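You operate a simulated robot arm through the tools that you are given. There is no shell and no other tool. Be economical: measure what you need, move in short steps, check, and stop when the job is done.

Carry out the task below with a simulated robot arm. There is one attempt and no reset: what you move stays moved.

TASK
Give the blue bag 3 shots of flour, clip it shut and stand it on the yellow plate.
Fine: the filler slide stays on flour; one press of the clip press.
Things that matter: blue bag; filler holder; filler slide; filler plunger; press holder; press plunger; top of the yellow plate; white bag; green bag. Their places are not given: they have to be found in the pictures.

It is judged by the outcome, as a careful person would: the job done as asked, and still so three seconds after it is handed in. It fails if anything else is knocked over, pushed out of place, dropped, spilled or broken.

THE ROBOT
A 7-joint arm with a two-finger parallel gripper, fixed in place. Base frame: the origin is at the foot of the arm, x ahead of it, y to its left, z up; the work surface is at about z = 850. Lengths are in mm, angles in degrees, forces in N, time in s.
With the tool pointing down near the work surface it reaches from about 300 to 700 mm from the base axis. Its first joint turns from -66.0 to 66.0 degrees. Payload 1.57 kg.
Tool frame: the origin (TCP) lies between the finger pads and is the grasp point; the fingertips stand 30 mm ahead of it; z points along the fingers, y is the line along which they close. The gripper opens to 110 mm. The fingers are 24 mm wide and 12 mm thick; the gripper's body (48 by 112 mm) begins 78 mm behind the TCP.
Orientation is told as [roll, pitch, yaw] about the base's x, y, z axes, in that order, counted from this pose: with the fingers straight down and closing along the base's y, the tool's x points along the base's -x, its y along +y and its z along -z.

THE INTERFACE
- The arm moves only by the tool send_rows. Its argument "increments" is a list of rows, each a list of 7 numbers: the shift along the base's x, y, z in cm, then the turn, a rotation vector about the base's x, y, z in degrees, then the opening, from 0 (shut) to 1 (fully open). In form: [[x, y, z, wx, wy, wz, grip], ...]. A call has 1 to 10 rows; each row shifts and turns the commanded pose from where the row before left it. A row lasts 0.2 s, in which the tool goes at most 50 mm and 8.6 degrees; a call with a longer step from one row to the next is refused whole, and so is a gripper value outside its range. A pose out of reach is approached as far as the arm can. The call stops where the force on the tool passes 60 N (or 10 N more than at its start, if that is more) or the arm is blocked; 0.2 s more then pass. The fingers move at their own pace (about 108 mm/s each) and stop on an object; they squeeze with about 20 N. The grip force told is the motor's: it shows also when the fingers shut on nothing. Time passes only in rows, and 0.2 s behind the last, so rows that do not move let the fingers close. It gives the time, the measured TCP pose, the force on the tool (base axes), the opening and the grip force at its end, in the units of the frame above (readings bear some noise), and new pictures: "views" is both (left out), scene, wrist or none.
- Cameras (640 x 400 px; columns grow to the right, rows downward): "scene" is fixed at [180.8, -407.7, 1411]; the picture's right is [0.59, -0.81, 0.00], its down [-0.42, -0.30, -0.86] and it looks along [0.69, 0.50, -0.52] (base axes); focal length 231 px, centre (320, 200). "wrist" rides on the gripper at [-36, 0, -80] in the tool frame; the picture's right is [0.00, -1.00, 0.00], its down [0.97, 0.00, -0.24] and it looks along [0.24, 0.00, 0.97] (tool axes); focal length 218 px, centre (320, 200).
- probe_pixels(camera, pixels): there is no depth. For up to 12 entries [column, row, z] of the newest picture of that camera ("zoom" is the newest enlarged one), the place [x, y] in the base frame at which the ray of that pixel passes the height z, good to about 3 mm. No time passes.
- zoom(camera, box): a new picture of the part [left, top, right, bottom] of that camera's present view, enlarged. No time passes.
- finish_job(): hands the job in; it is judged then, once.

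Work in short steps. Measure before you move; look again where a grasp or a placing could have gone wrong, and mend it. You have 80 turns and 120 pictures in all, the two below and enlarged ones among them. Open the gripper and draw the arm clear of the work before you hand the job in, unless the task says otherwise; then end with one line.

The tools are called as name(argument=value, ...) on one line, values as JSON. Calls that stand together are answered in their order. send_rows: Moves the arm, as the interface text tells. Its arguments: {"type":"object","properties":{"increments":{"type":"array","items":{"type":"array","items":{"type":"number"}}},"views":{"type":"string","enum":["both","scene","wrist","none"]}},"required":["increments"]} The other tools are called the same way: probe_pixels (camera, pixels) gives the place at which the rays of pixels pass given heights; zoom (camera, box) takes an enlarged picture of a part of a camera's view; finish_job () hands the job in.

At the start:

```text
time: 0.0
tool_pos: [421.8, -58.0, 1288.6]
orientation: [0.1, -0.1, 0.1]
ft_force: [-0.5, 0.1, 0.4]
width: 109.9
grip_force: 0.0
```

scene: 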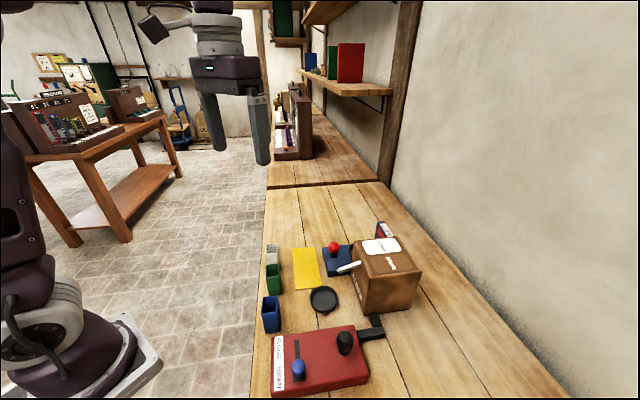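
wrist: 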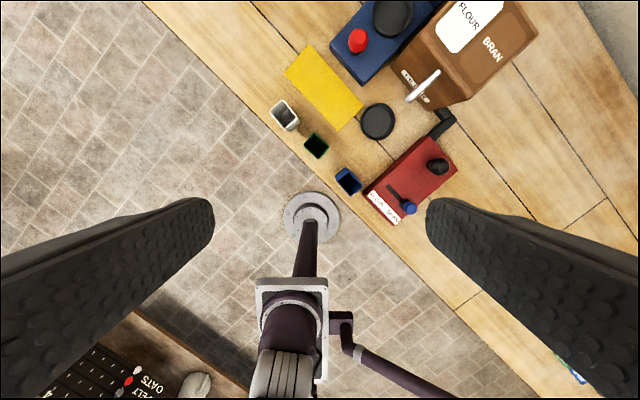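

The pictures show the blue bag near scene (271,313), the red station at (320,360), the blue press at (338,258), and a hopper. I'll enlarge them to find the parts.

zoom(camera="scene", box=[240, 210, 440, 400])

zoom(camera="wrist", box=[260, 0, 560, 230])

```text
2.11 times, centred on (340, 305) of scene
```

zoom: 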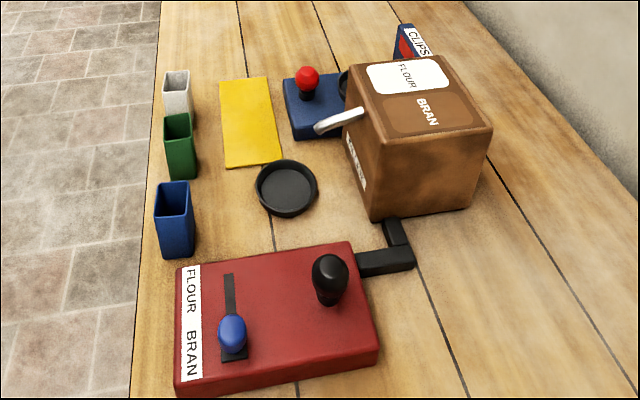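

```text
1.74 times, centred on (410, 115) of wrist
```

zoom: 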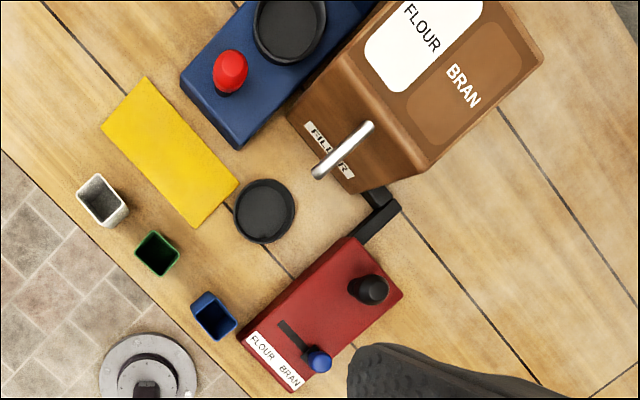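

Now I'll probe the main points in the wrist zoom at table height and estimated heights.

probe_pixels(camera="zoom", pixels=[[213, 313, 900], [213, 313, 950], [147, 78, 855], [237, 183, 855], [195, 226, 855], [102, 127, 855], [265, 212, 860], [290, 28, 890], [230, 70, 930], [318, 360, 920], [370, 290, 920], [242, 338, 880]])

zoom(camera="scene", box=[250, 225, 350, 345])

```text
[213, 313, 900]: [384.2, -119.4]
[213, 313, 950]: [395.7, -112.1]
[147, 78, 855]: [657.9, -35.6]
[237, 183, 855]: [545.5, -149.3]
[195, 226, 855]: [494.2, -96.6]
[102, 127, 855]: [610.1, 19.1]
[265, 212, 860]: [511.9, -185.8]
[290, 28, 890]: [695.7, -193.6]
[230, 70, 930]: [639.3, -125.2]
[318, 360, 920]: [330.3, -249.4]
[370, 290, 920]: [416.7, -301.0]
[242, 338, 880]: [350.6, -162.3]
```

```text
3.33 times, centred on (300, 285) of scene
```

zoom: 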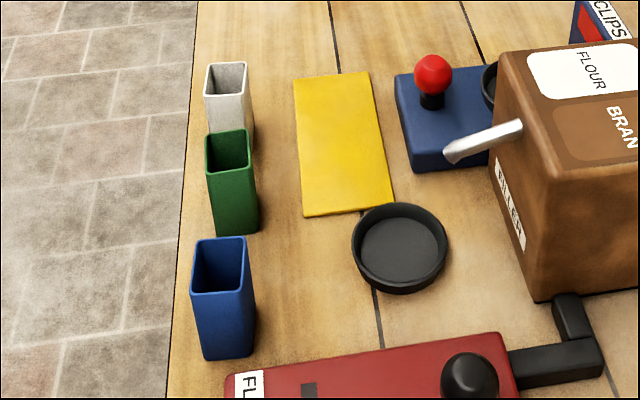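

I'll triangulate the spout tip, bag corners and dish from the scene zoom, and find the same points from the wrist.

probe_pixels(camera="zoom", pixels=[[450, 156, 950], [450, 156, 1000], [450, 156, 1050], [205, 359, 850], [250, 355, 850], [192, 293, 920], [192, 293, 940], [246, 238, 920], [400, 247, 860], [433, 75, 920], [433, 75, 950], [470, 378, 920]])

zoom(camera="wrist", box=[320, 20, 480, 120])

```text
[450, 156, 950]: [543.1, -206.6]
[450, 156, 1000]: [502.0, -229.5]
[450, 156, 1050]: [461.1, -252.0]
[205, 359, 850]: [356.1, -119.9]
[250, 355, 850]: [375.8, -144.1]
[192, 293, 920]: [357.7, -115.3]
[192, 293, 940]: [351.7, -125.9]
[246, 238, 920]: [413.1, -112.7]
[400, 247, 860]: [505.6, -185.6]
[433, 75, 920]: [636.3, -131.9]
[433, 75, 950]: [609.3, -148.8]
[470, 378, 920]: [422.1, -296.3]
```

```text
4.00 times, centred on (400, 70) of wrist
```

zoom: 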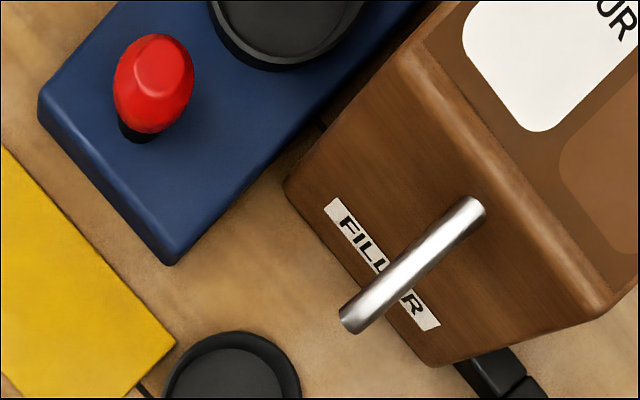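

probe_pixels(camera="zoom", pixels=[[350, 320, 950], [350, 320, 970], [350, 320, 1000], [350, 320, 1030], [155, 80, 920], [155, 80, 930], [130, 130, 880], [38, 100, 880], [170, 262, 880], [285, 0, 885], [285, 0, 900], [475, 205, 1030]])

```text
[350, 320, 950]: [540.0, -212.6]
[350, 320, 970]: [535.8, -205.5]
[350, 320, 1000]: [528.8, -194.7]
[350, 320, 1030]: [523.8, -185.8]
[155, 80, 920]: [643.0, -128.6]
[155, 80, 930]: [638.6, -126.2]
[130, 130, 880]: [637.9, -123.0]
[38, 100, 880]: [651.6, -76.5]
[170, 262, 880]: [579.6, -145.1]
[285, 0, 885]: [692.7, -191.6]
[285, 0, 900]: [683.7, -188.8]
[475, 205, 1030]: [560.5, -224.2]
```

The layout is rotated 45° to the base, with the spout tip at about z 950, 40 mm behind the filler dish. I'll move above the work with the gripper turned -45° to get a closer view.

send_rows(increments=[[1.2, -1.5, -2, 0, 0, -7.5, 1], [1.2, -1.5, -2, 0, 0, -7.5, 1], [1.2, -1.5, -2, 0, 0, -7.5, 1], [1.2, -1.5, -2, 0, 0, -7.5, 1], [1.2, -1.5, -2, 0, 0, -7.5, 1], [1.2, -1.5, -2, 0, 0, -7.5, 1], [0, 0, 0, 0, 0, 0, 1]])

```text
time: 1.6
tool_pos: [496.6, -148.6, 1170.9]
orientation: [0.0, 0.0, -45.1]
ft_force: [-1.1, 0.4, 0.2]
width: 110.0
grip_force: 0.0
```

scene: 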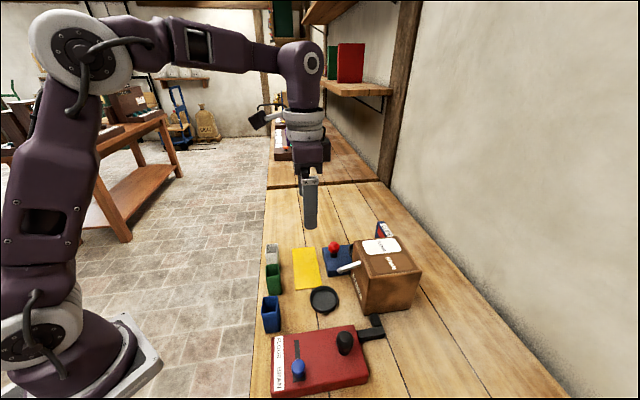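
wrist: 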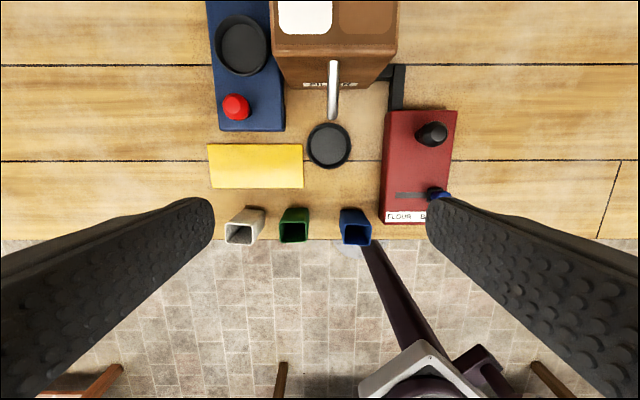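

The view is now aligned with the bench: holder (329,146), press dish (242,45), bag (355,226). I'll zoom for detail.

zoom(camera="wrist", box=[200, 0, 460, 250])

```text
1.60 times, centred on (330, 125) of wrist
```

zoom: 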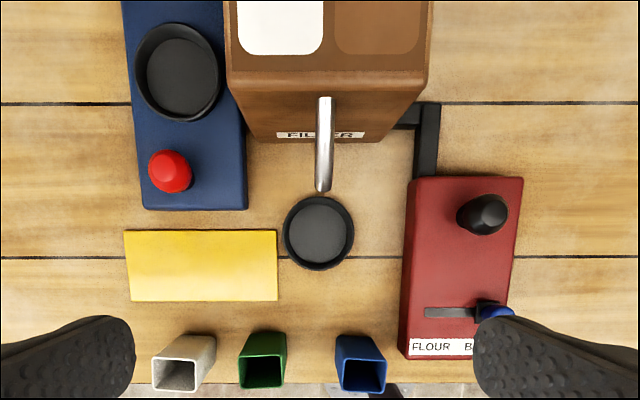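

probe_pixels(camera="zoom", pixels=[[318, 233, 860], [178, 72, 885], [170, 168, 930], [484, 213, 920], [494, 311, 910], [425, 312, 885], [336, 363, 920], [379, 360, 920], [342, 392, 920], [386, 392, 920], [323, 188, 950], [200, 265, 858]])

probe_pixels(camera="scene", pixels=[[333, 246, 920], [333, 246, 935], [333, 246, 950], [344, 337, 910], [344, 337, 925], [344, 337, 940], [298, 370, 900], [298, 370, 915], [298, 370, 930], [275, 357, 885], [272, 398, 850], [323, 262, 880]])

```text
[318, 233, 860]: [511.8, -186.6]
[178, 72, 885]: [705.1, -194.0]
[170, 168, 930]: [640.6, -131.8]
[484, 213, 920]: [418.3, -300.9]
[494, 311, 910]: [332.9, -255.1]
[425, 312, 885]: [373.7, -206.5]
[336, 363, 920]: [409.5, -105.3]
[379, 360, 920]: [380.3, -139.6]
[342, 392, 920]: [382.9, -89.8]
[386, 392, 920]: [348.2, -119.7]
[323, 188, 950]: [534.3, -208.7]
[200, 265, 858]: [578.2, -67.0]
```

```text
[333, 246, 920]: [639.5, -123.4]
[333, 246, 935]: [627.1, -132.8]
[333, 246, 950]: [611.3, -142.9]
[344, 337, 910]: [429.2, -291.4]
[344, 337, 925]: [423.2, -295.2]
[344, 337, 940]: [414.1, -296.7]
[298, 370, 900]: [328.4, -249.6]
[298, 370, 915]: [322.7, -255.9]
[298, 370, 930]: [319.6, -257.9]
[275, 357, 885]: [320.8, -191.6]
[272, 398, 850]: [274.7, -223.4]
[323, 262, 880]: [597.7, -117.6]
```

Filler slide knob is around (332,-254) at the BRAN end. I'll go above it at z≈1010 for a closer look, with the gripper half open.

send_rows(increments=[[-2.75, -1.75, -2.7, 0, 0, 0, 0.6], [-2.75, -1.75, -2.7, 0, 0, 0, 0.6], [-2.75, -1.75, -2.7, 0, 0, 0, 0.6], [-2.75, -1.75, -2.7, 0, 0, 0, 0.6], [-2.75, -1.75, -2.7, 0, 0, 0, 0.6], [-2.75, -1.75, -2.7, 0, 0, 0, 0.6], [0, 0, 0, 0, 0, 0, 0.6]])

```text
time: 3.2
tool_pos: [327.9, -250.6, 1009.5]
orientation: [0.0, -0.1, -45.0]
ft_force: [0.3, 0.0, 0.4]
width: 66.2
grip_force: 0.0
```

scene: 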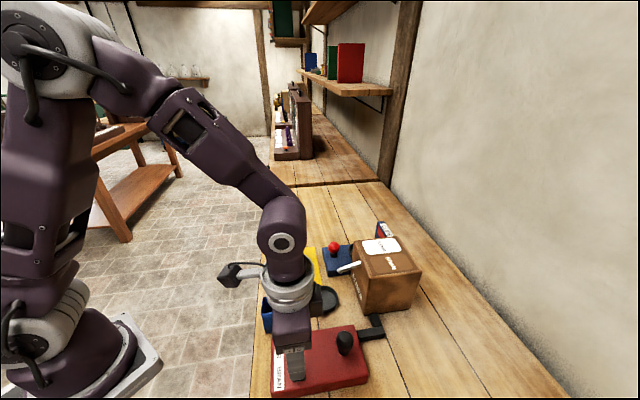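
wrist: 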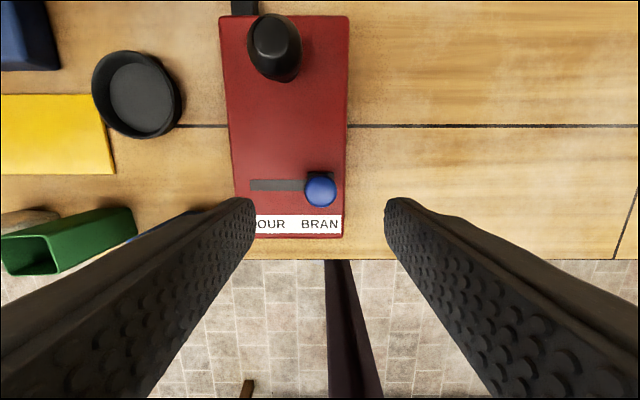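

probe_pixels(camera="wrist", pixels=[[321, 189, 895], [321, 189, 905], [321, 189, 915], [252, 185, 880], [336, 185, 880], [276, 40, 925], [275, 70, 880], [234, 237, 850], [346, 125, 850], [230, 125, 850], [137, 93, 855], [220, 20, 880]])

zoom(camera="wrist", box=[210, 100, 370, 250])

zoom(camera="scene", box=[250, 300, 400, 400])

```text
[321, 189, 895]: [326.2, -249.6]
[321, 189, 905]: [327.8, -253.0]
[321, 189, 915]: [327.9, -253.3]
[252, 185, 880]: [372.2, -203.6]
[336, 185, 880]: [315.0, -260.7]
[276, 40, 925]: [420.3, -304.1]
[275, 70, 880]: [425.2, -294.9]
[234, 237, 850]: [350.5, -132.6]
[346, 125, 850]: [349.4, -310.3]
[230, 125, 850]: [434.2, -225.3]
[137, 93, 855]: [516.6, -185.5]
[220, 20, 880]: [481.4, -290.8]
```

```text
2.67 times, centred on (290, 175) of wrist
```

zoom: 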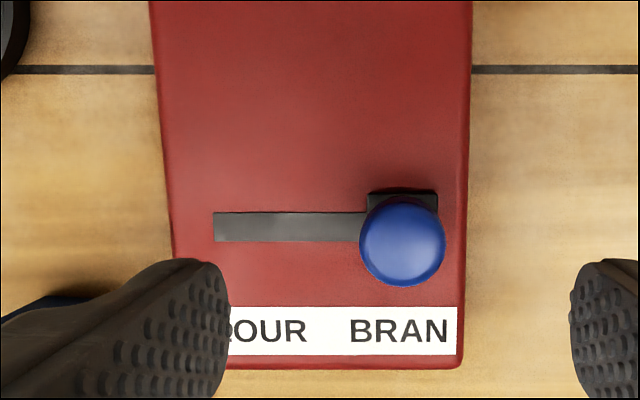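

```text
4.00 times, centred on (325, 350) of scene
```

zoom: 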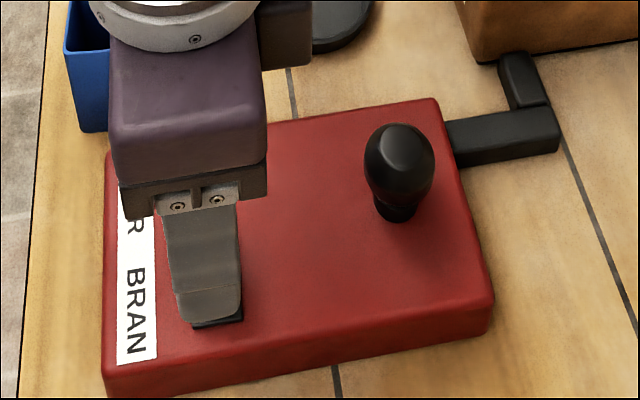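

Knob is at about (328,-252), right under the TCP. I'll lower straddling it to TCP z≈925 (tips 895).

send_rows(increments=[[0, -0.15, -3, 0, 0, 0, 0.5], [0, 0, -3, 0, 0, 0, 0.5], [0, 0, -2.4, 0, 0, 0, 0.5], [0, 0, 0, 0, 0, 0, 0.5]], views="both")

```text
time: 4.2
tool_pos: [329.1, -254.9, 923.0]
orientation: [0.1, 0.0, -44.9]
ft_force: [-0.5, -0.1, 0.5]
width: 55.1
grip_force: 0.1
```

scene: 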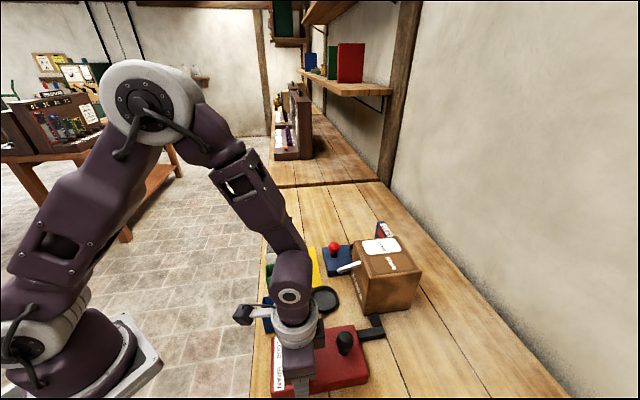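
wrist: 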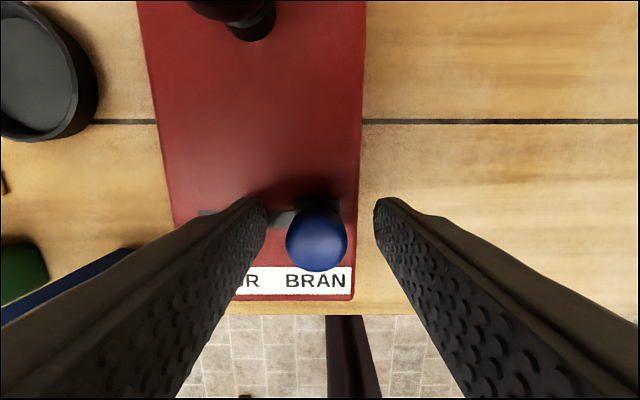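

send_rows(increments=[[0, 0, 0, 0, 0, 0, 0], [0, 0, 0, 0, 0, 0, 0]], views="wrist")

```text
time: 4.8
tool_pos: [330.0, -255.4, 924.5]
orientation: [0.2, 0.0, -45.0]
ft_force: [11.1, 10.2, -4.5]
width: 25.3
grip_force: 37.5
```

wrist: 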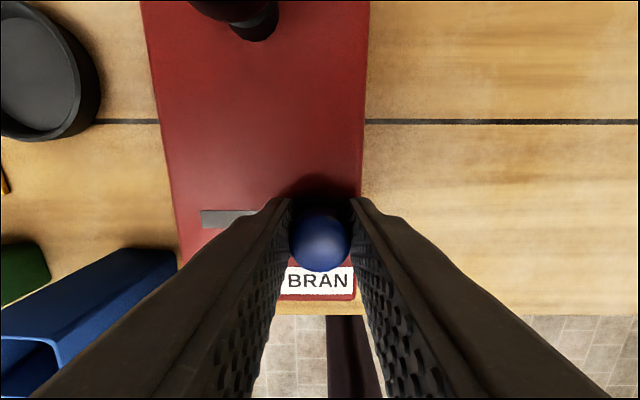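

The knob is held (25 mm). Now slide along (+x,+y) toward FLOUR in small steps.

send_rows(increments=[[0.7, 0.7, 0, 0, 0, 0, 0], [0.7, 0.7, 0, 0, 0, 0, 0], [0.7, 0.7, 0, 0, 0, 0, 0], [0.7, 0.7, 0, 0, 0, 0, 0], [0.7, 0.7, 0, 0, 0, 0, 0], [0, 0, 0, 0, 0, 0, 0]], views="wrist")

```text
time: 6.2
tool_pos: [363.7, -219.1, 924.0]
orientation: [0.0, -0.1, -45.0]
ft_force: [2.6, -4.3, -1.7]
width: 25.5
grip_force: 37.3
```

wrist: 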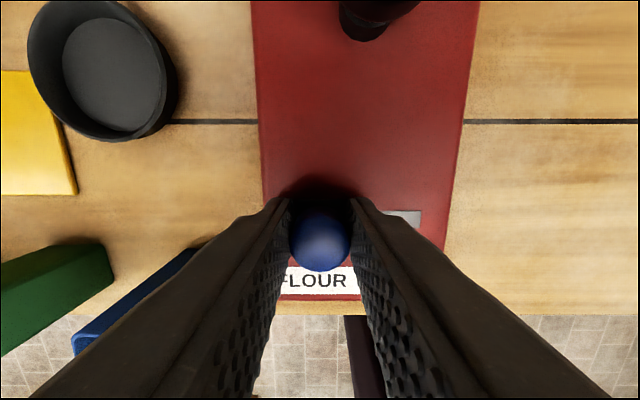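

send_rows(increments=[[0.25, 0.25, 0, 0, 0, 0, 0], [0.25, 0.25, 0, 0, 0, 0, 0], [0, 0, 0, 0, 0, 0, 0]], views="wrist")

```text
time: 7.0
tool_pos: [370.0, -215.9, 924.4]
orientation: [0.0, -0.2, -45.0]
ft_force: [7.0, -7.1, 2.0]
width: 25.7
grip_force: 37.0
```

wrist: 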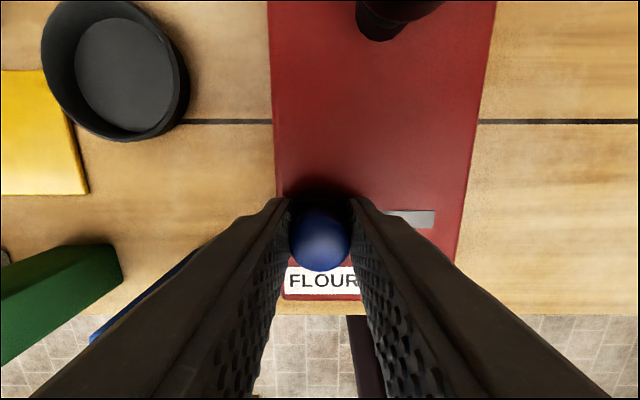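

send_rows(increments=[[0.2, 0.2, 0, 0, 0, 0, 0], [0.15, 0.15, 0, 0, 0, 0, 0], [0, 0, 0, 0, 0, 0, 0]], views="none")

```text
time: 7.8
tool_pos: [372.0, -212.3, 924.0]
orientation: [-0.2, -0.1, -45.1]
ft_force: [-5.1, -18.3, 12.1]
width: 25.6
grip_force: 36.4
```

The slide is at its stop. Release and rise to look at the bag.

send_rows(increments=[[0, 0, 0, 0, 0, 0, 0.45], [0, 0, 0, 0, 0, 0, 0.45], [0, 0, 3, 0, 0, 0, 0.45], [0, 0, 4, 0, 0, 0, 0.6], [0.5, 2, 4, 0, 0, 0, 0.6], [1.3, 4, 2, 0, 0, 0, 0.6], [0.4, 4, 0, 0, 0, 0, 0.6], [0, 0, 0, 0, 0, 0, 0.6]])

```text
time: 9.6
tool_pos: [395.0, -108.8, 1054.8]
orientation: [0.0, 0.0, -45.0]
ft_force: [0.9, -1.0, -0.9]
width: 66.3
grip_force: 0.1
```

scene: 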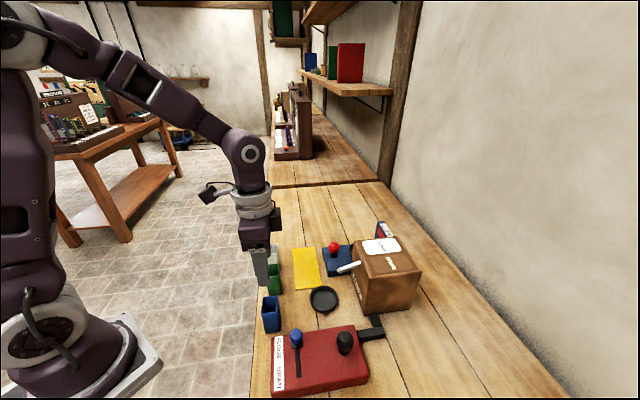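
wrist: 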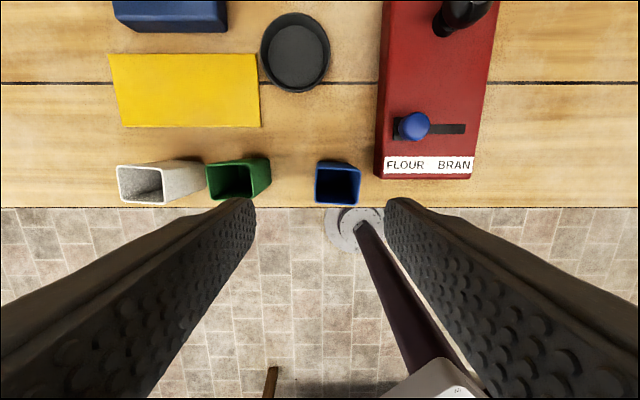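

The slide sits at FLOUR. Now measure the blue bag from this closer view.

zoom(camera="wrist", box=[280, 130, 400, 220])

zoom(camera="scene", box=[240, 280, 320, 345])

```text
4.44 times, centred on (340, 175) of wrist
```

zoom: 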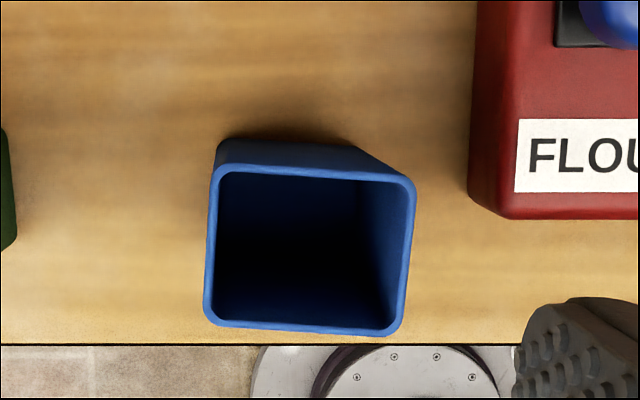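

```text
6.15 times, centred on (280, 312) of scene
```

zoom: 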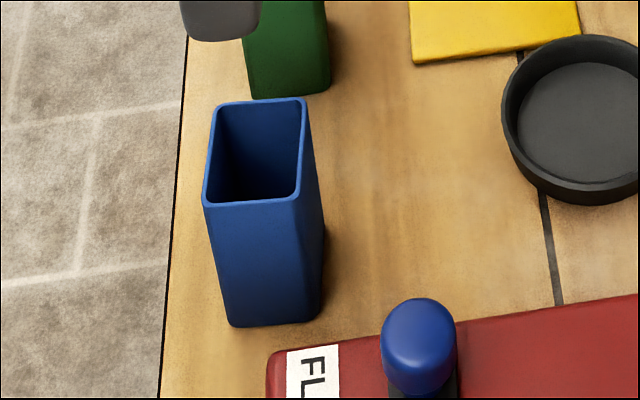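

probe_pixels(camera="wrist", pixels=[[316.1, 167.1, 920], [360.7, 169.6, 920], [314.1, 203.2, 920], [356.2, 205.4, 920], [316.1, 167.1, 930], [360.7, 169.6, 930], [314.1, 203.2, 930], [356.2, 205.4, 930], [318, 161.5, 850], [346.8, 161.5, 850], [296, 53, 855], [296, 53, 870]])

probe_pixels(camera="scene", pixels=[[263.7, 296.2, 920], [277.2, 295.4, 920], [261, 312.8, 920], [276.7, 311.8, 920], [263.7, 296.2, 930], [277.2, 295.4, 930], [261, 312.8, 930], [276.7, 311.8, 930], [265.4, 332.3, 850], [280, 331.2, 850], [324, 298, 855], [323, 302, 855]])

```text
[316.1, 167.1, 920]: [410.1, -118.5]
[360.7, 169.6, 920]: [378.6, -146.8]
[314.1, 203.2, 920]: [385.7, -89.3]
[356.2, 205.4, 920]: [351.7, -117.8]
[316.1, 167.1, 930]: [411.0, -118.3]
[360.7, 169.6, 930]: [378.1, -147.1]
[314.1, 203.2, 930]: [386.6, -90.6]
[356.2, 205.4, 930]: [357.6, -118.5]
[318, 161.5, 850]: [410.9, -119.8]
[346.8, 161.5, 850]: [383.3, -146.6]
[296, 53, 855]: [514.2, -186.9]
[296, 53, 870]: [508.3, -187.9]
```

```text
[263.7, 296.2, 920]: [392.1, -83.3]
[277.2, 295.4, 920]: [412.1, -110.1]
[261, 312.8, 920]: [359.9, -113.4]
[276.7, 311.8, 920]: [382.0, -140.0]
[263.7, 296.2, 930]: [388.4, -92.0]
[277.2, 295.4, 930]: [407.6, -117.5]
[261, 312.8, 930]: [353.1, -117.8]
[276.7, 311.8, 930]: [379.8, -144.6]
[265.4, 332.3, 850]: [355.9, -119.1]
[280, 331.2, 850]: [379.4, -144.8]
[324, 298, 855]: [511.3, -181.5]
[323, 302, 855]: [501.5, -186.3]
```

Bag: centre about (382,-118), top z≈929, 42 mm along the closing axis. The red box is close to it, so I'll check its top height before descending.

probe_pixels(camera="wrist", pixels=[[377.8, 177.7, 870], [377.8, 177.7, 880], [377.8, 177.7, 890], [385, 20, 870], [385, 20, 880], [385, 20, 890]])

probe_pixels(camera="scene", pixels=[[273.5, 337, 870], [273.5, 337, 880], [273.5, 337, 890], [355, 325, 870], [355, 325, 880], [355, 325, 890]])

zoom(camera="scene", box=[260, 300, 380, 395])

```text
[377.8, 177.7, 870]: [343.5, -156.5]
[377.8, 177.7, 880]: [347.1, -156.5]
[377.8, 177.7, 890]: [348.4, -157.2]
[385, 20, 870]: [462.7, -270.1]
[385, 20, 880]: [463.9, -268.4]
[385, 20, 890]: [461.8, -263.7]
```

```text
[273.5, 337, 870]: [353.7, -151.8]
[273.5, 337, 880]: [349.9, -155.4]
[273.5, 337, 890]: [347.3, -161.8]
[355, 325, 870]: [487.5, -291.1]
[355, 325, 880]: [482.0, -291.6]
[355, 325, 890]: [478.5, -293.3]
```

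```text
4.21 times, centred on (320, 348) of scene
```

zoom: 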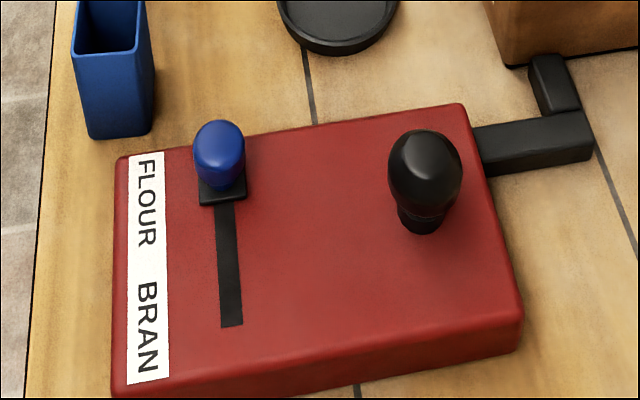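

The box edge leaves about 28 mm clearance and its top is at 880. I'll descend over the bag to TCP z≈914.

send_rows(increments=[[-1.25, -0.92, -2, 0, 0, 0, 0.55], [0, 0, -3, 0, 0, 0, 0.55], [0, 0, -3, 0, 0, 0, 0.55], [0, 0, -3, 0, 0, 0, 0.55], [0, 0, 0, 0, 0, 0, 0.55]])

```text
time: 10.8
tool_pos: [381.8, -119.7, 944.3]
orientation: [0.0, -0.1, -45.1]
ft_force: [-0.6, 0.0, -0.1]
width: 60.7
grip_force: 0.1
```

scene: 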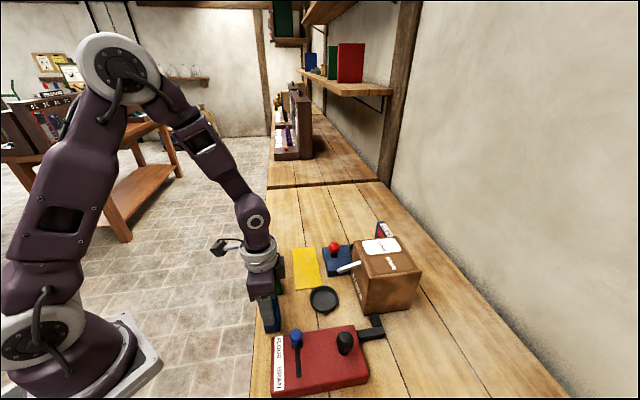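
wrist: 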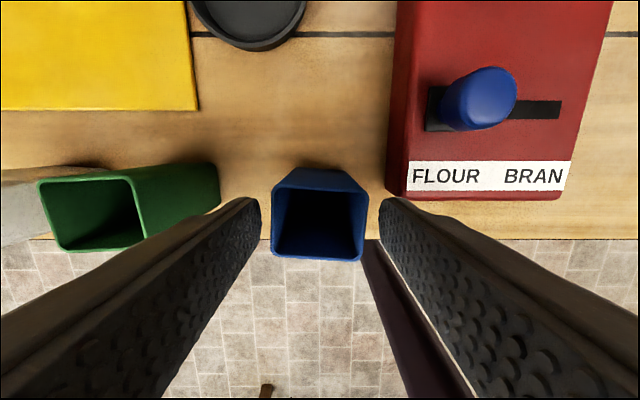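

Bag is centred between the fingers. Descend 30 mm and grip.

send_rows(increments=[[0, 0, -1.5, 0, 0, 0, 0.55], [0, 0, -1.5, 0, 0, 0, 0.55], [0, 0, 0, 0, 0, 0, 0.45], [0, 0, 0, 0, 0, 0, 0.3], [0, 0, 0, 0, 0, 0, 0.3]])

```text
time: 12.0
tool_pos: [382.1, -120.5, 914.2]
orientation: [0.0, 0.0, -45.0]
ft_force: [-0.2, -0.3, 0.2]
width: 43.7
grip_force: 20.5
```

scene: 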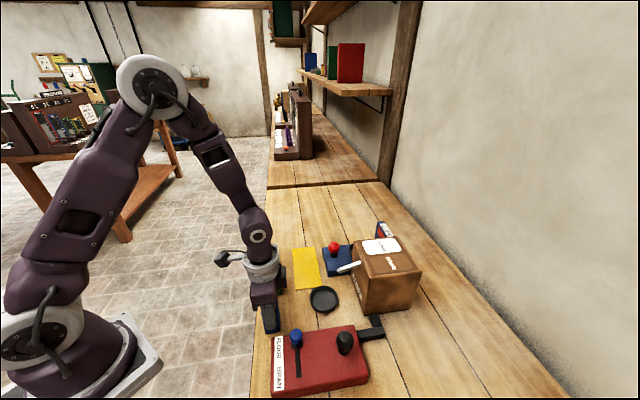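
wrist: 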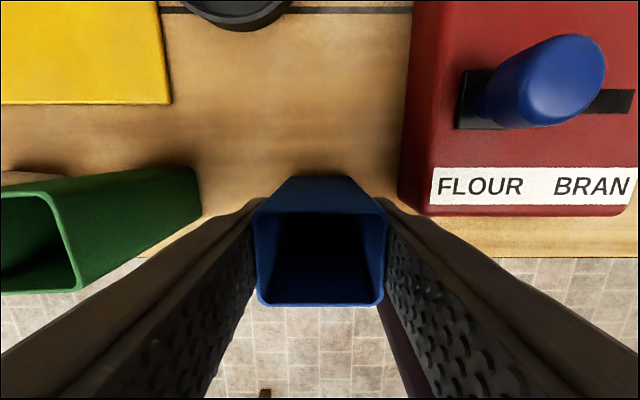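

Held at 43.7 mm. Lift 35 mm and carry over to the filler dish at about (512,-187).

send_rows(increments=[[0, 0, 2, 0, 0, 0, 0.3], [0, 0, 1.5, 0, 0, 0, 0.3], [2.6, -1.34, 0, 0, 0, 0, 0.3], [2.6, -1.34, 0, 0, 0, 0, 0.3], [2.6, -1.34, 0, 0, 0, 0, 0.3], [2.6, -1.34, 0, 0, 0, 0, 0.3], [0, 0, 0, 0, 0, 0, 0.3]])

```text
time: 13.6
tool_pos: [486.1, -173.5, 948.6]
orientation: [0.0, 0.0, -45.0]
ft_force: [-0.6, -0.3, -0.4]
width: 43.6
grip_force: 19.7
```

scene: 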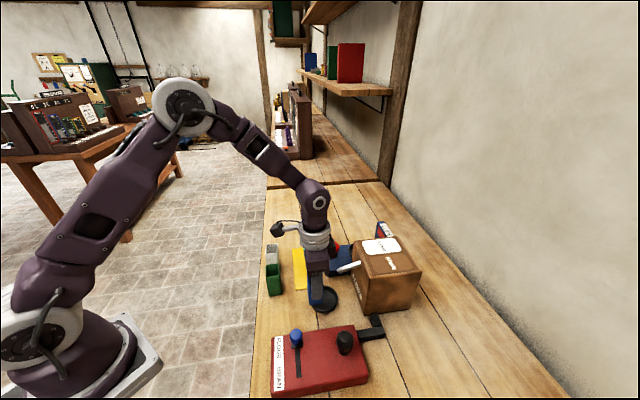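
wrist: 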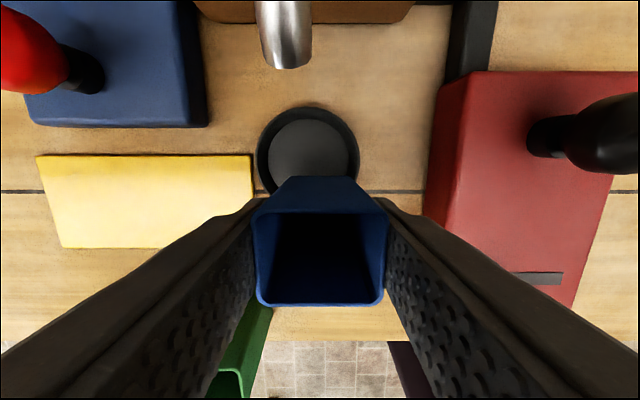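

probe_pixels(camera="wrist", pixels=[[257, 158, 868], [360, 158, 868], [308, 107, 868], [308, 148, 856], [287, 65, 950], [287, 65, 945], [268, 150, 856], [350, 150, 856]])

zoom(camera="scene", box=[280, 220, 400, 330])

zoom(camera="wrist", box=[220, 0, 400, 200])

```text
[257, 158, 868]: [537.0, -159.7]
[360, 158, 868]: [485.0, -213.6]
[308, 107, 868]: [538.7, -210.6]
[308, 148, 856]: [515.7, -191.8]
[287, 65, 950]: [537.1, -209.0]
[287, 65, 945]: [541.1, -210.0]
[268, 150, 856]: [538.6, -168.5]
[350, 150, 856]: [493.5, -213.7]
```

```text
3.64 times, centred on (340, 275) of scene
```

zoom: 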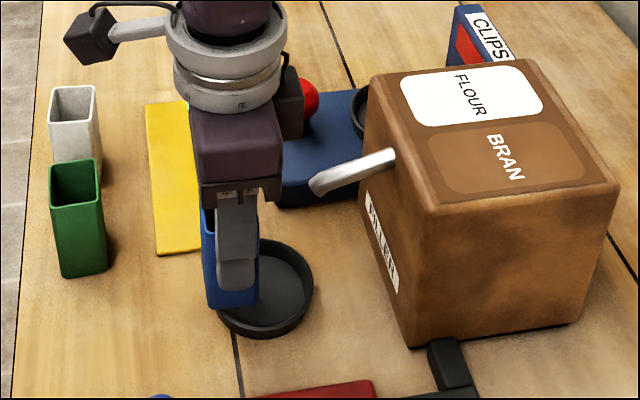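

```text
2.00 times, centred on (310, 100) of wrist
```

zoom: 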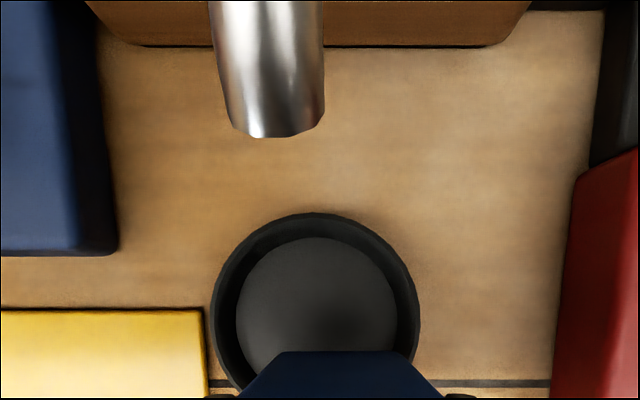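

Dish centre is about (511,-186). Move over it, then lower with small steps.

send_rows(increments=[[1.3, -0.7, 0, 0, 0, 0, 0.3], [1.25, -0.65, 0, 0, 0, 0, 0.3], [0, 0, -1.5, 0, 0, 0, 0.3], [0, 0, 0, 0, 0, 0, 0.3]])

```text
time: 14.6
tool_pos: [510.6, -185.6, 933.1]
orientation: [0.0, 0.0, -44.9]
ft_force: [0.4, 0.5, -1.4]
width: 44.0
grip_force: 20.1
```

scene: 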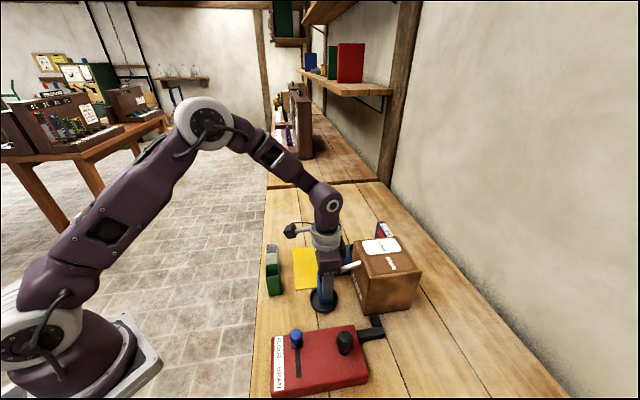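
wrist: 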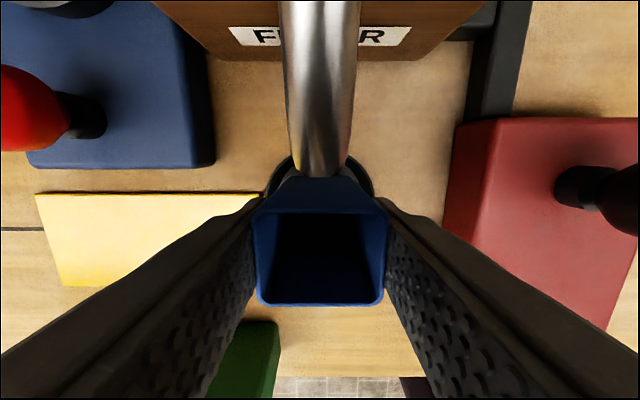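

send_rows(increments=[[0.05, -0.05, -0.5, 0, 0, 0, 0.3], [0, 0, -0.5, 0, 0, 0, 0.3], [0, 0, -0.3, 0, 0, 0, 0.3], [0, 0, 0, 0, 0, 0, 0.3]])

```text
time: 15.6
tool_pos: [512.0, -187.3, 921.3]
orientation: [0.1, 0.0, -45.1]
ft_force: [-0.4, 0.2, -1.2]
width: 43.8
grip_force: 19.8
```

scene: 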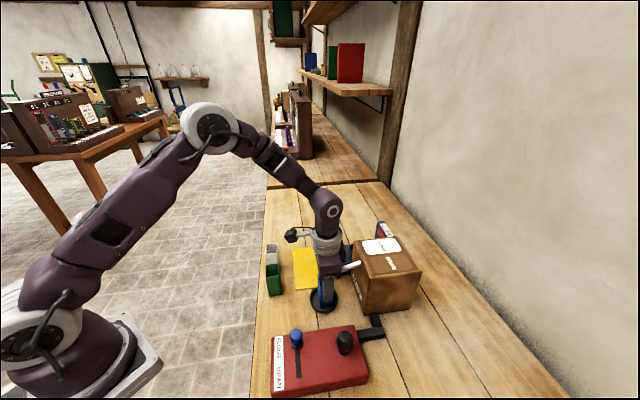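
wrist: 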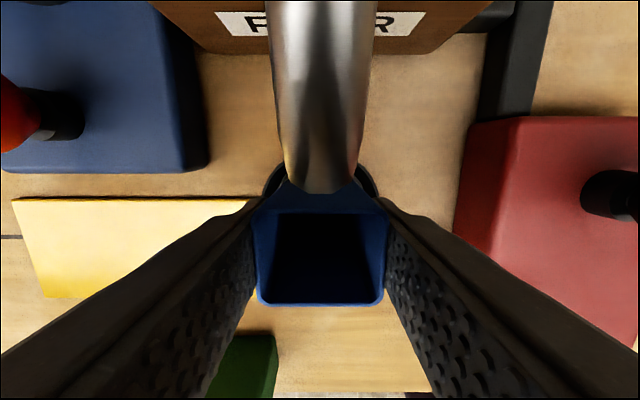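

Not in contact yet; lower in 1 mm steps.

send_rows(increments=[[0, 0, -0.1, 0, 0, 0, 0.3], [0, 0, -0.1, 0, 0, 0, 0.3], [0, 0, -0.1, 0, 0, 0, 0.3], [0, 0, 0, 0, 0, 0, 0.3]], views="none")

```text
time: 16.6
tool_pos: [512.5, -187.3, 919.1]
orientation: [0.1, -0.1, -45.0]
ft_force: [1.7, 3.0, 18.6]
width: 44.1
grip_force: 20.0
```

Contact at 919. Release and rise straight up, then check the bag.

send_rows(increments=[[0, 0, 0.1, 0, 0, 0, 0.4], [0, 0, 0, 0, 0, 0, 0.55], [0, 0, 0, 0, 0, 0, 0.6], [0, 0, 3, 0, 0, 0, 0.6], [0, 0, 4, 0, 0, 0, 0.6], [0, 0, 4, 0, 0, 0, 0.6], [0, 0, 2, 0, 0, 0, 0.6], [0, 0, 0, 0, 0, 0, 0.6]])

zoom(camera="scene", box=[270, 220, 390, 330])

```text
time: 18.4
tool_pos: [511.6, -186.2, 1048.1]
orientation: [0.0, 0.0, -45.0]
ft_force: [-0.2, 0.6, -0.4]
width: 66.2
grip_force: 0.0
```

scene: 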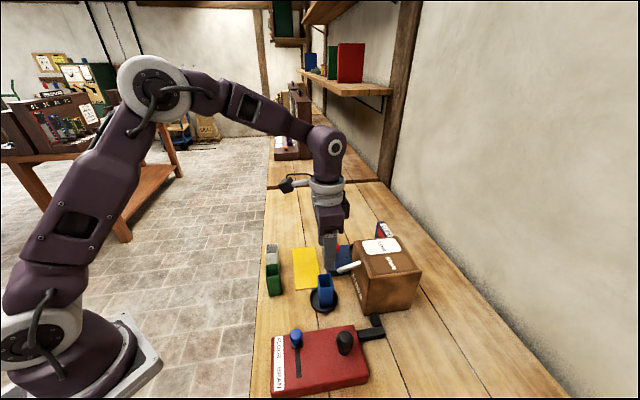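
wrist: 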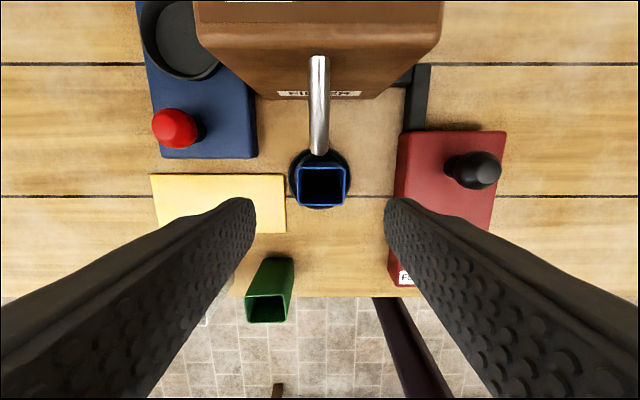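

```text
3.64 times, centred on (330, 275) of scene
```

zoom: 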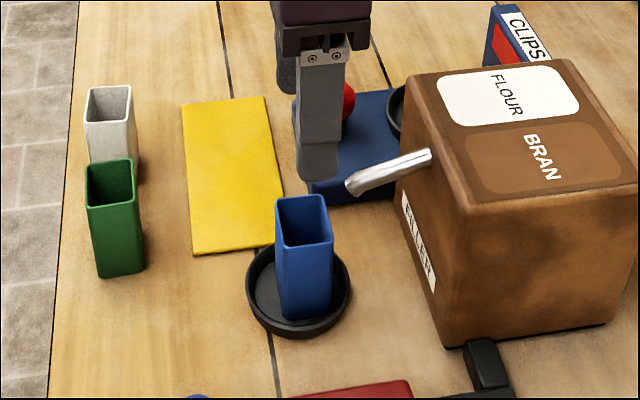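

The bag stands in the dish under the spout. Now shut the gripper and go above the filler plunger at about (420,-300).

send_rows(increments=[[-1.8, -2.3, 0, 0, 0, 0, 0], [-1.8, -2.3, 0, 0, 0, 0, 0], [-1.8, -2.3, 0, 0, 0, 0, 0], [-1.8, -2.3, 0, 0, 0, 0, 0], [-1.9, -2.2, -1, 0, 0, 0, 0], [0, 0, 0, 0, 0, 0, 0]])

```text
time: 19.8
tool_pos: [419.8, -300.6, 1037.8]
orientation: [0.0, 0.0, -45.0]
ft_force: [0.4, 0.1, 0.6]
width: 0.2
grip_force: 20.3
```

scene: 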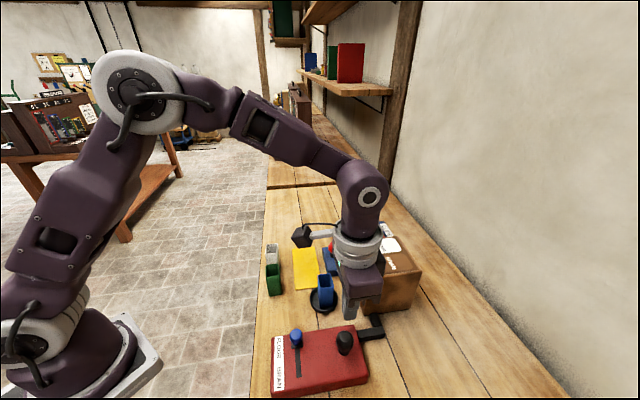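
wrist: 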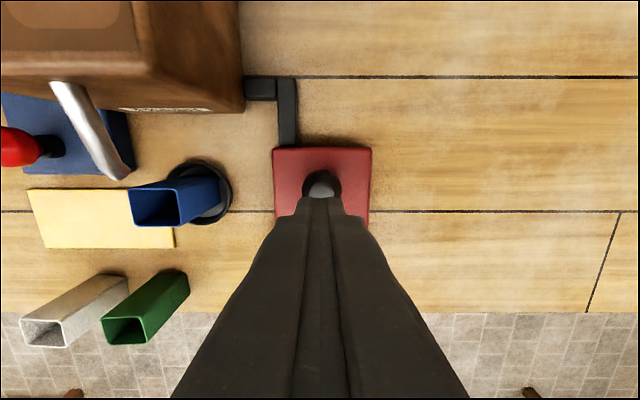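

Plunger lies under the fingers. Descend until contact, in small steps.

send_rows(increments=[[0, 0, -3, 0, 0, 0, 0], [0, 0, -3, 0, 0, 0, 0], [0, 0, -0.5, 0, 0, 0, 0], [0, 0, -0.5, 0, 0, 0, 0], [0, 0, 0, 0, 0, 0, 0]])

zoom(camera="scene", box=[270, 260, 400, 390])

```text
time: 21.0
tool_pos: [421.4, -300.0, 967.6]
orientation: [0.0, 0.0, -44.9]
ft_force: [0.6, -0.1, 0.8]
width: 0.0
grip_force: 19.6
```

scene: 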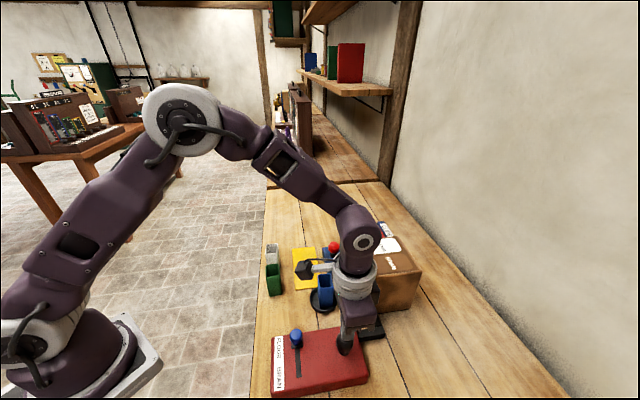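
wrist: 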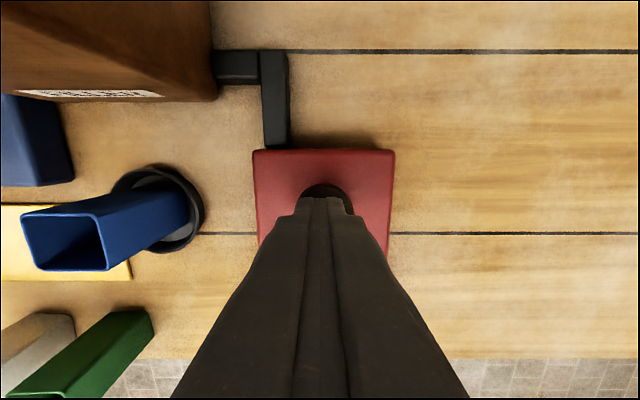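

```text
3.08 times, centred on (335, 325) of scene
```

zoom: 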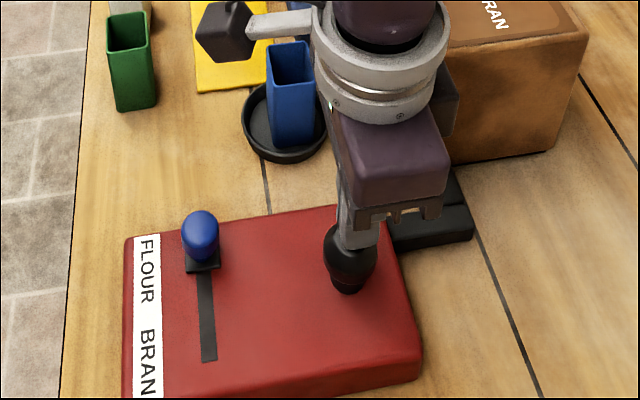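

send_rows(increments=[[0, 0, -0.3, 0, 0, 0, 0], [0, 0, -0.3, 0, 0, 0, 0], [0, 0, -0.3, 0, 0, 0, 0], [0, 0, 0, 0, 0, 0, 0]], views="none")

```text
time: 22.0
tool_pos: [421.4, -301.6, 959.2]
orientation: [0.0, 0.1, -44.9]
ft_force: [-1.5, 2.1, 6.6]
width: 0.0
grip_force: 20.2
```

send_rows(increments=[[0, 0, -0.3, 0, 0, 0, 0], [0, 0, -0.3, 0, 0, 0, 0], [0, 0, 0, 0, 0, 0, 0]], views="none")

```text
time: 22.8
tool_pos: [420.7, -300.2, 954.4]
orientation: [-0.1, -0.1, -45.0]
ft_force: [-1.2, 6.9, 33.2]
width: 0.1
grip_force: 20.2
```

send_rows(increments=[[0, 0, -0.3, 0, 0, 0, 0], [0, 0, 0, 0, 0, 0, 0]], views="none")

zoom(camera="scene", box=[270, 240, 400, 370])

```text
time: 23.4
tool_pos: [421.3, -300.6, 952.0]
orientation: [0.0, -0.4, -45.1]
ft_force: [-1.9, 7.9, 57.6]
width: 0.1
grip_force: 20.4
```

```text
3.08 times, centred on (335, 305) of scene
```

zoom: 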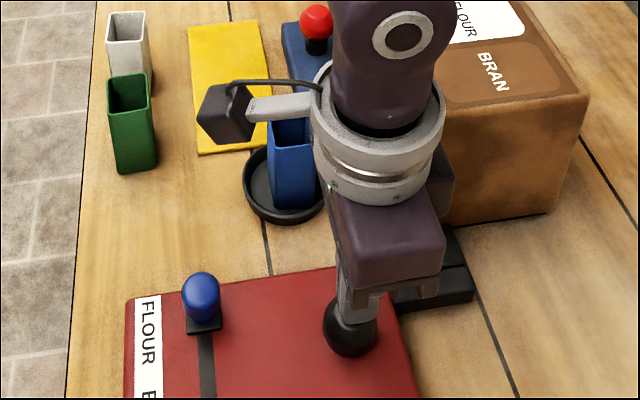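

Force 57 N at z≈952: seems bottomed out after ~8 mm. Release, rise, and check whether flour reached the bag.

send_rows(increments=[[0, 0, 0.5, 0, 0, 0, 0], [0, 0, 0.8, 0, 0, 0, 0], [0, 0, 4, 0, 0, 0, 0], [0, 0, 4, 0, 0, 0, 0], [0.5, 2, 4, 0, 0, 0, 0], [1, 3, 2, 0, 0, 0, 0], [0, 0, 0, 0, 0, 0, 0]], views="wrist")

zoom(camera="scene", box=[280, 240, 380, 340])

zoom(camera="wrist", box=[120, 100, 420, 290])

```text
time: 25.0
tool_pos: [434.8, -252.2, 1105.3]
orientation: [-0.1, 0.1, -45.0]
ft_force: [0.6, 0.3, 0.0]
width: 0.0
grip_force: 20.4
```

wrist: 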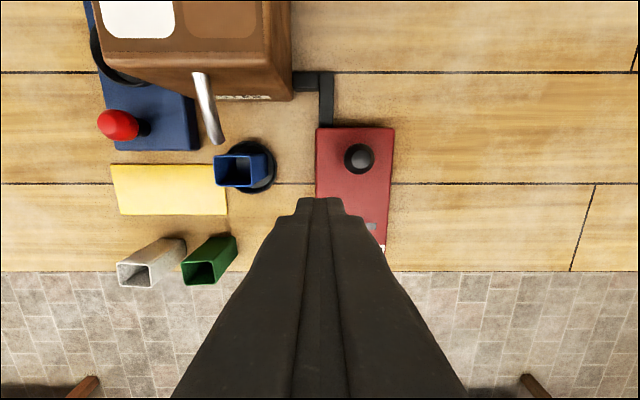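

```text
4.00 times, centred on (330, 290) of scene
```

zoom: 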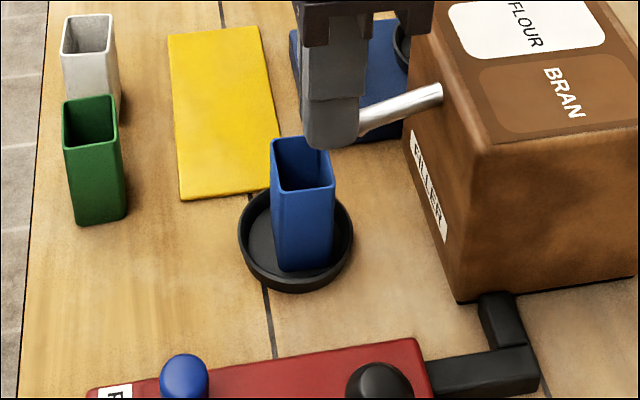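

```text
2.11 times, centred on (270, 195) of wrist
```

zoom: 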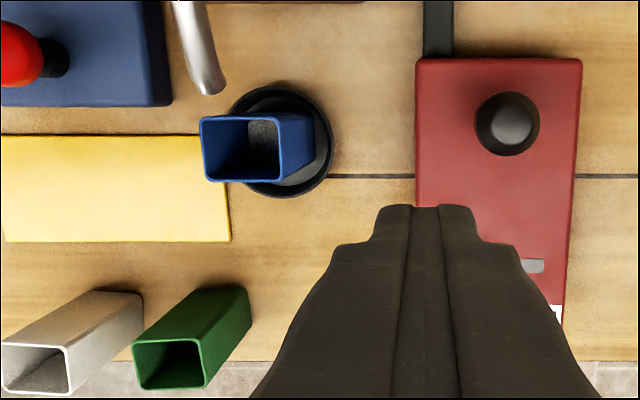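

zoom(camera="wrist", box=[205, 130, 285, 200])

```text
5.71 times, centred on (245, 165) of wrist
```

zoom: 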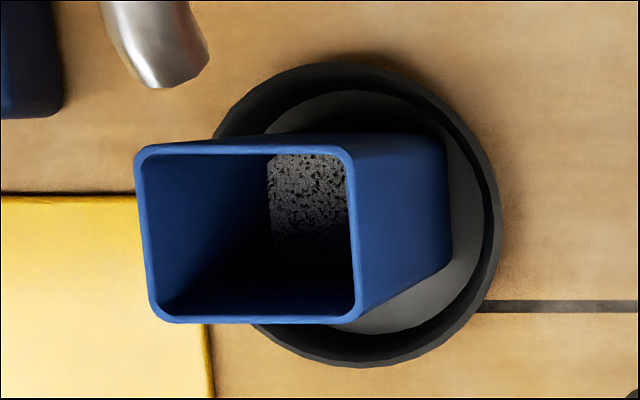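

A layer of flour is in the bag, so press 1 worked. Return over the plunger for press 2.

send_rows(increments=[[-0.7, -2.4, -2.5, 0, 0, 0, 0], [-0.7, -2.45, -2.5, 0, 0, 0, 0], [0, 0, -4, 0, 0, 0, 0], [0, 0, -3.5, 0, 0, 0, 0], [0, 0, -1.2, 0, 0, 0, 0], [0, 0, 0, 0, 0, 0, 0]], views="none")

```text
time: 26.4
tool_pos: [422.4, -299.5, 966.8]
orientation: [0.0, 0.0, -45.1]
ft_force: [-1.4, -2.3, 2.4]
width: 0.0
grip_force: 21.0
```

send_rows(increments=[[-0.1, -0.1, -0.4, 0, 0, 0, 0], [0, 0, -0.4, 0, 0, 0, 0], [0, 0, -0.4, 0, 0, 0, 0], [0, 0, -0.3, 0, 0, 0, 0], [0, 0, -0.2, 0, 0, 0, 0], [0, 0, 0, 0, 0, 0, 0]], views="none")

```text
time: 27.8
tool_pos: [421.9, -301.4, 955.5]
orientation: [0.1, -0.8, -44.8]
ft_force: [-6.8, 7.1, 40.4]
width: 0.0
grip_force: 20.0
stopped in row 6: the force on the tool passed its limit (the readings are from after the stop); the commanded pose is now the measured one
```

Force limit tripped at z≈955; press slightly further to be at full depth as before.

send_rows(increments=[[0, 0, -0.2, 0, 0, 0, 0], [0, 0, 0, 0, 0, 0, 0]], views="none")

zoom(camera="scene", box=[270, 240, 400, 370])

```text
time: 28.2
tool_pos: [423.3, -303.3, 955.4]
orientation: [0.1, -0.8, -44.9]
ft_force: [-7.2, 7.5, 22.1]
width: 0.1
grip_force: 19.8
stopped in row 2: the force on the tool passed its limit (the readings are from after the stop); the commanded pose is now the measured one
```

```text
3.08 times, centred on (335, 305) of scene
```

zoom: 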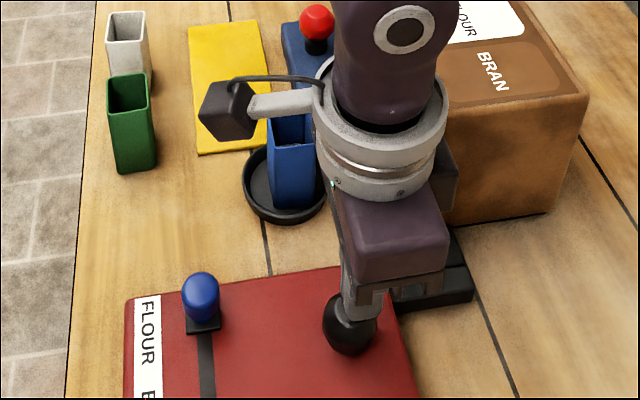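

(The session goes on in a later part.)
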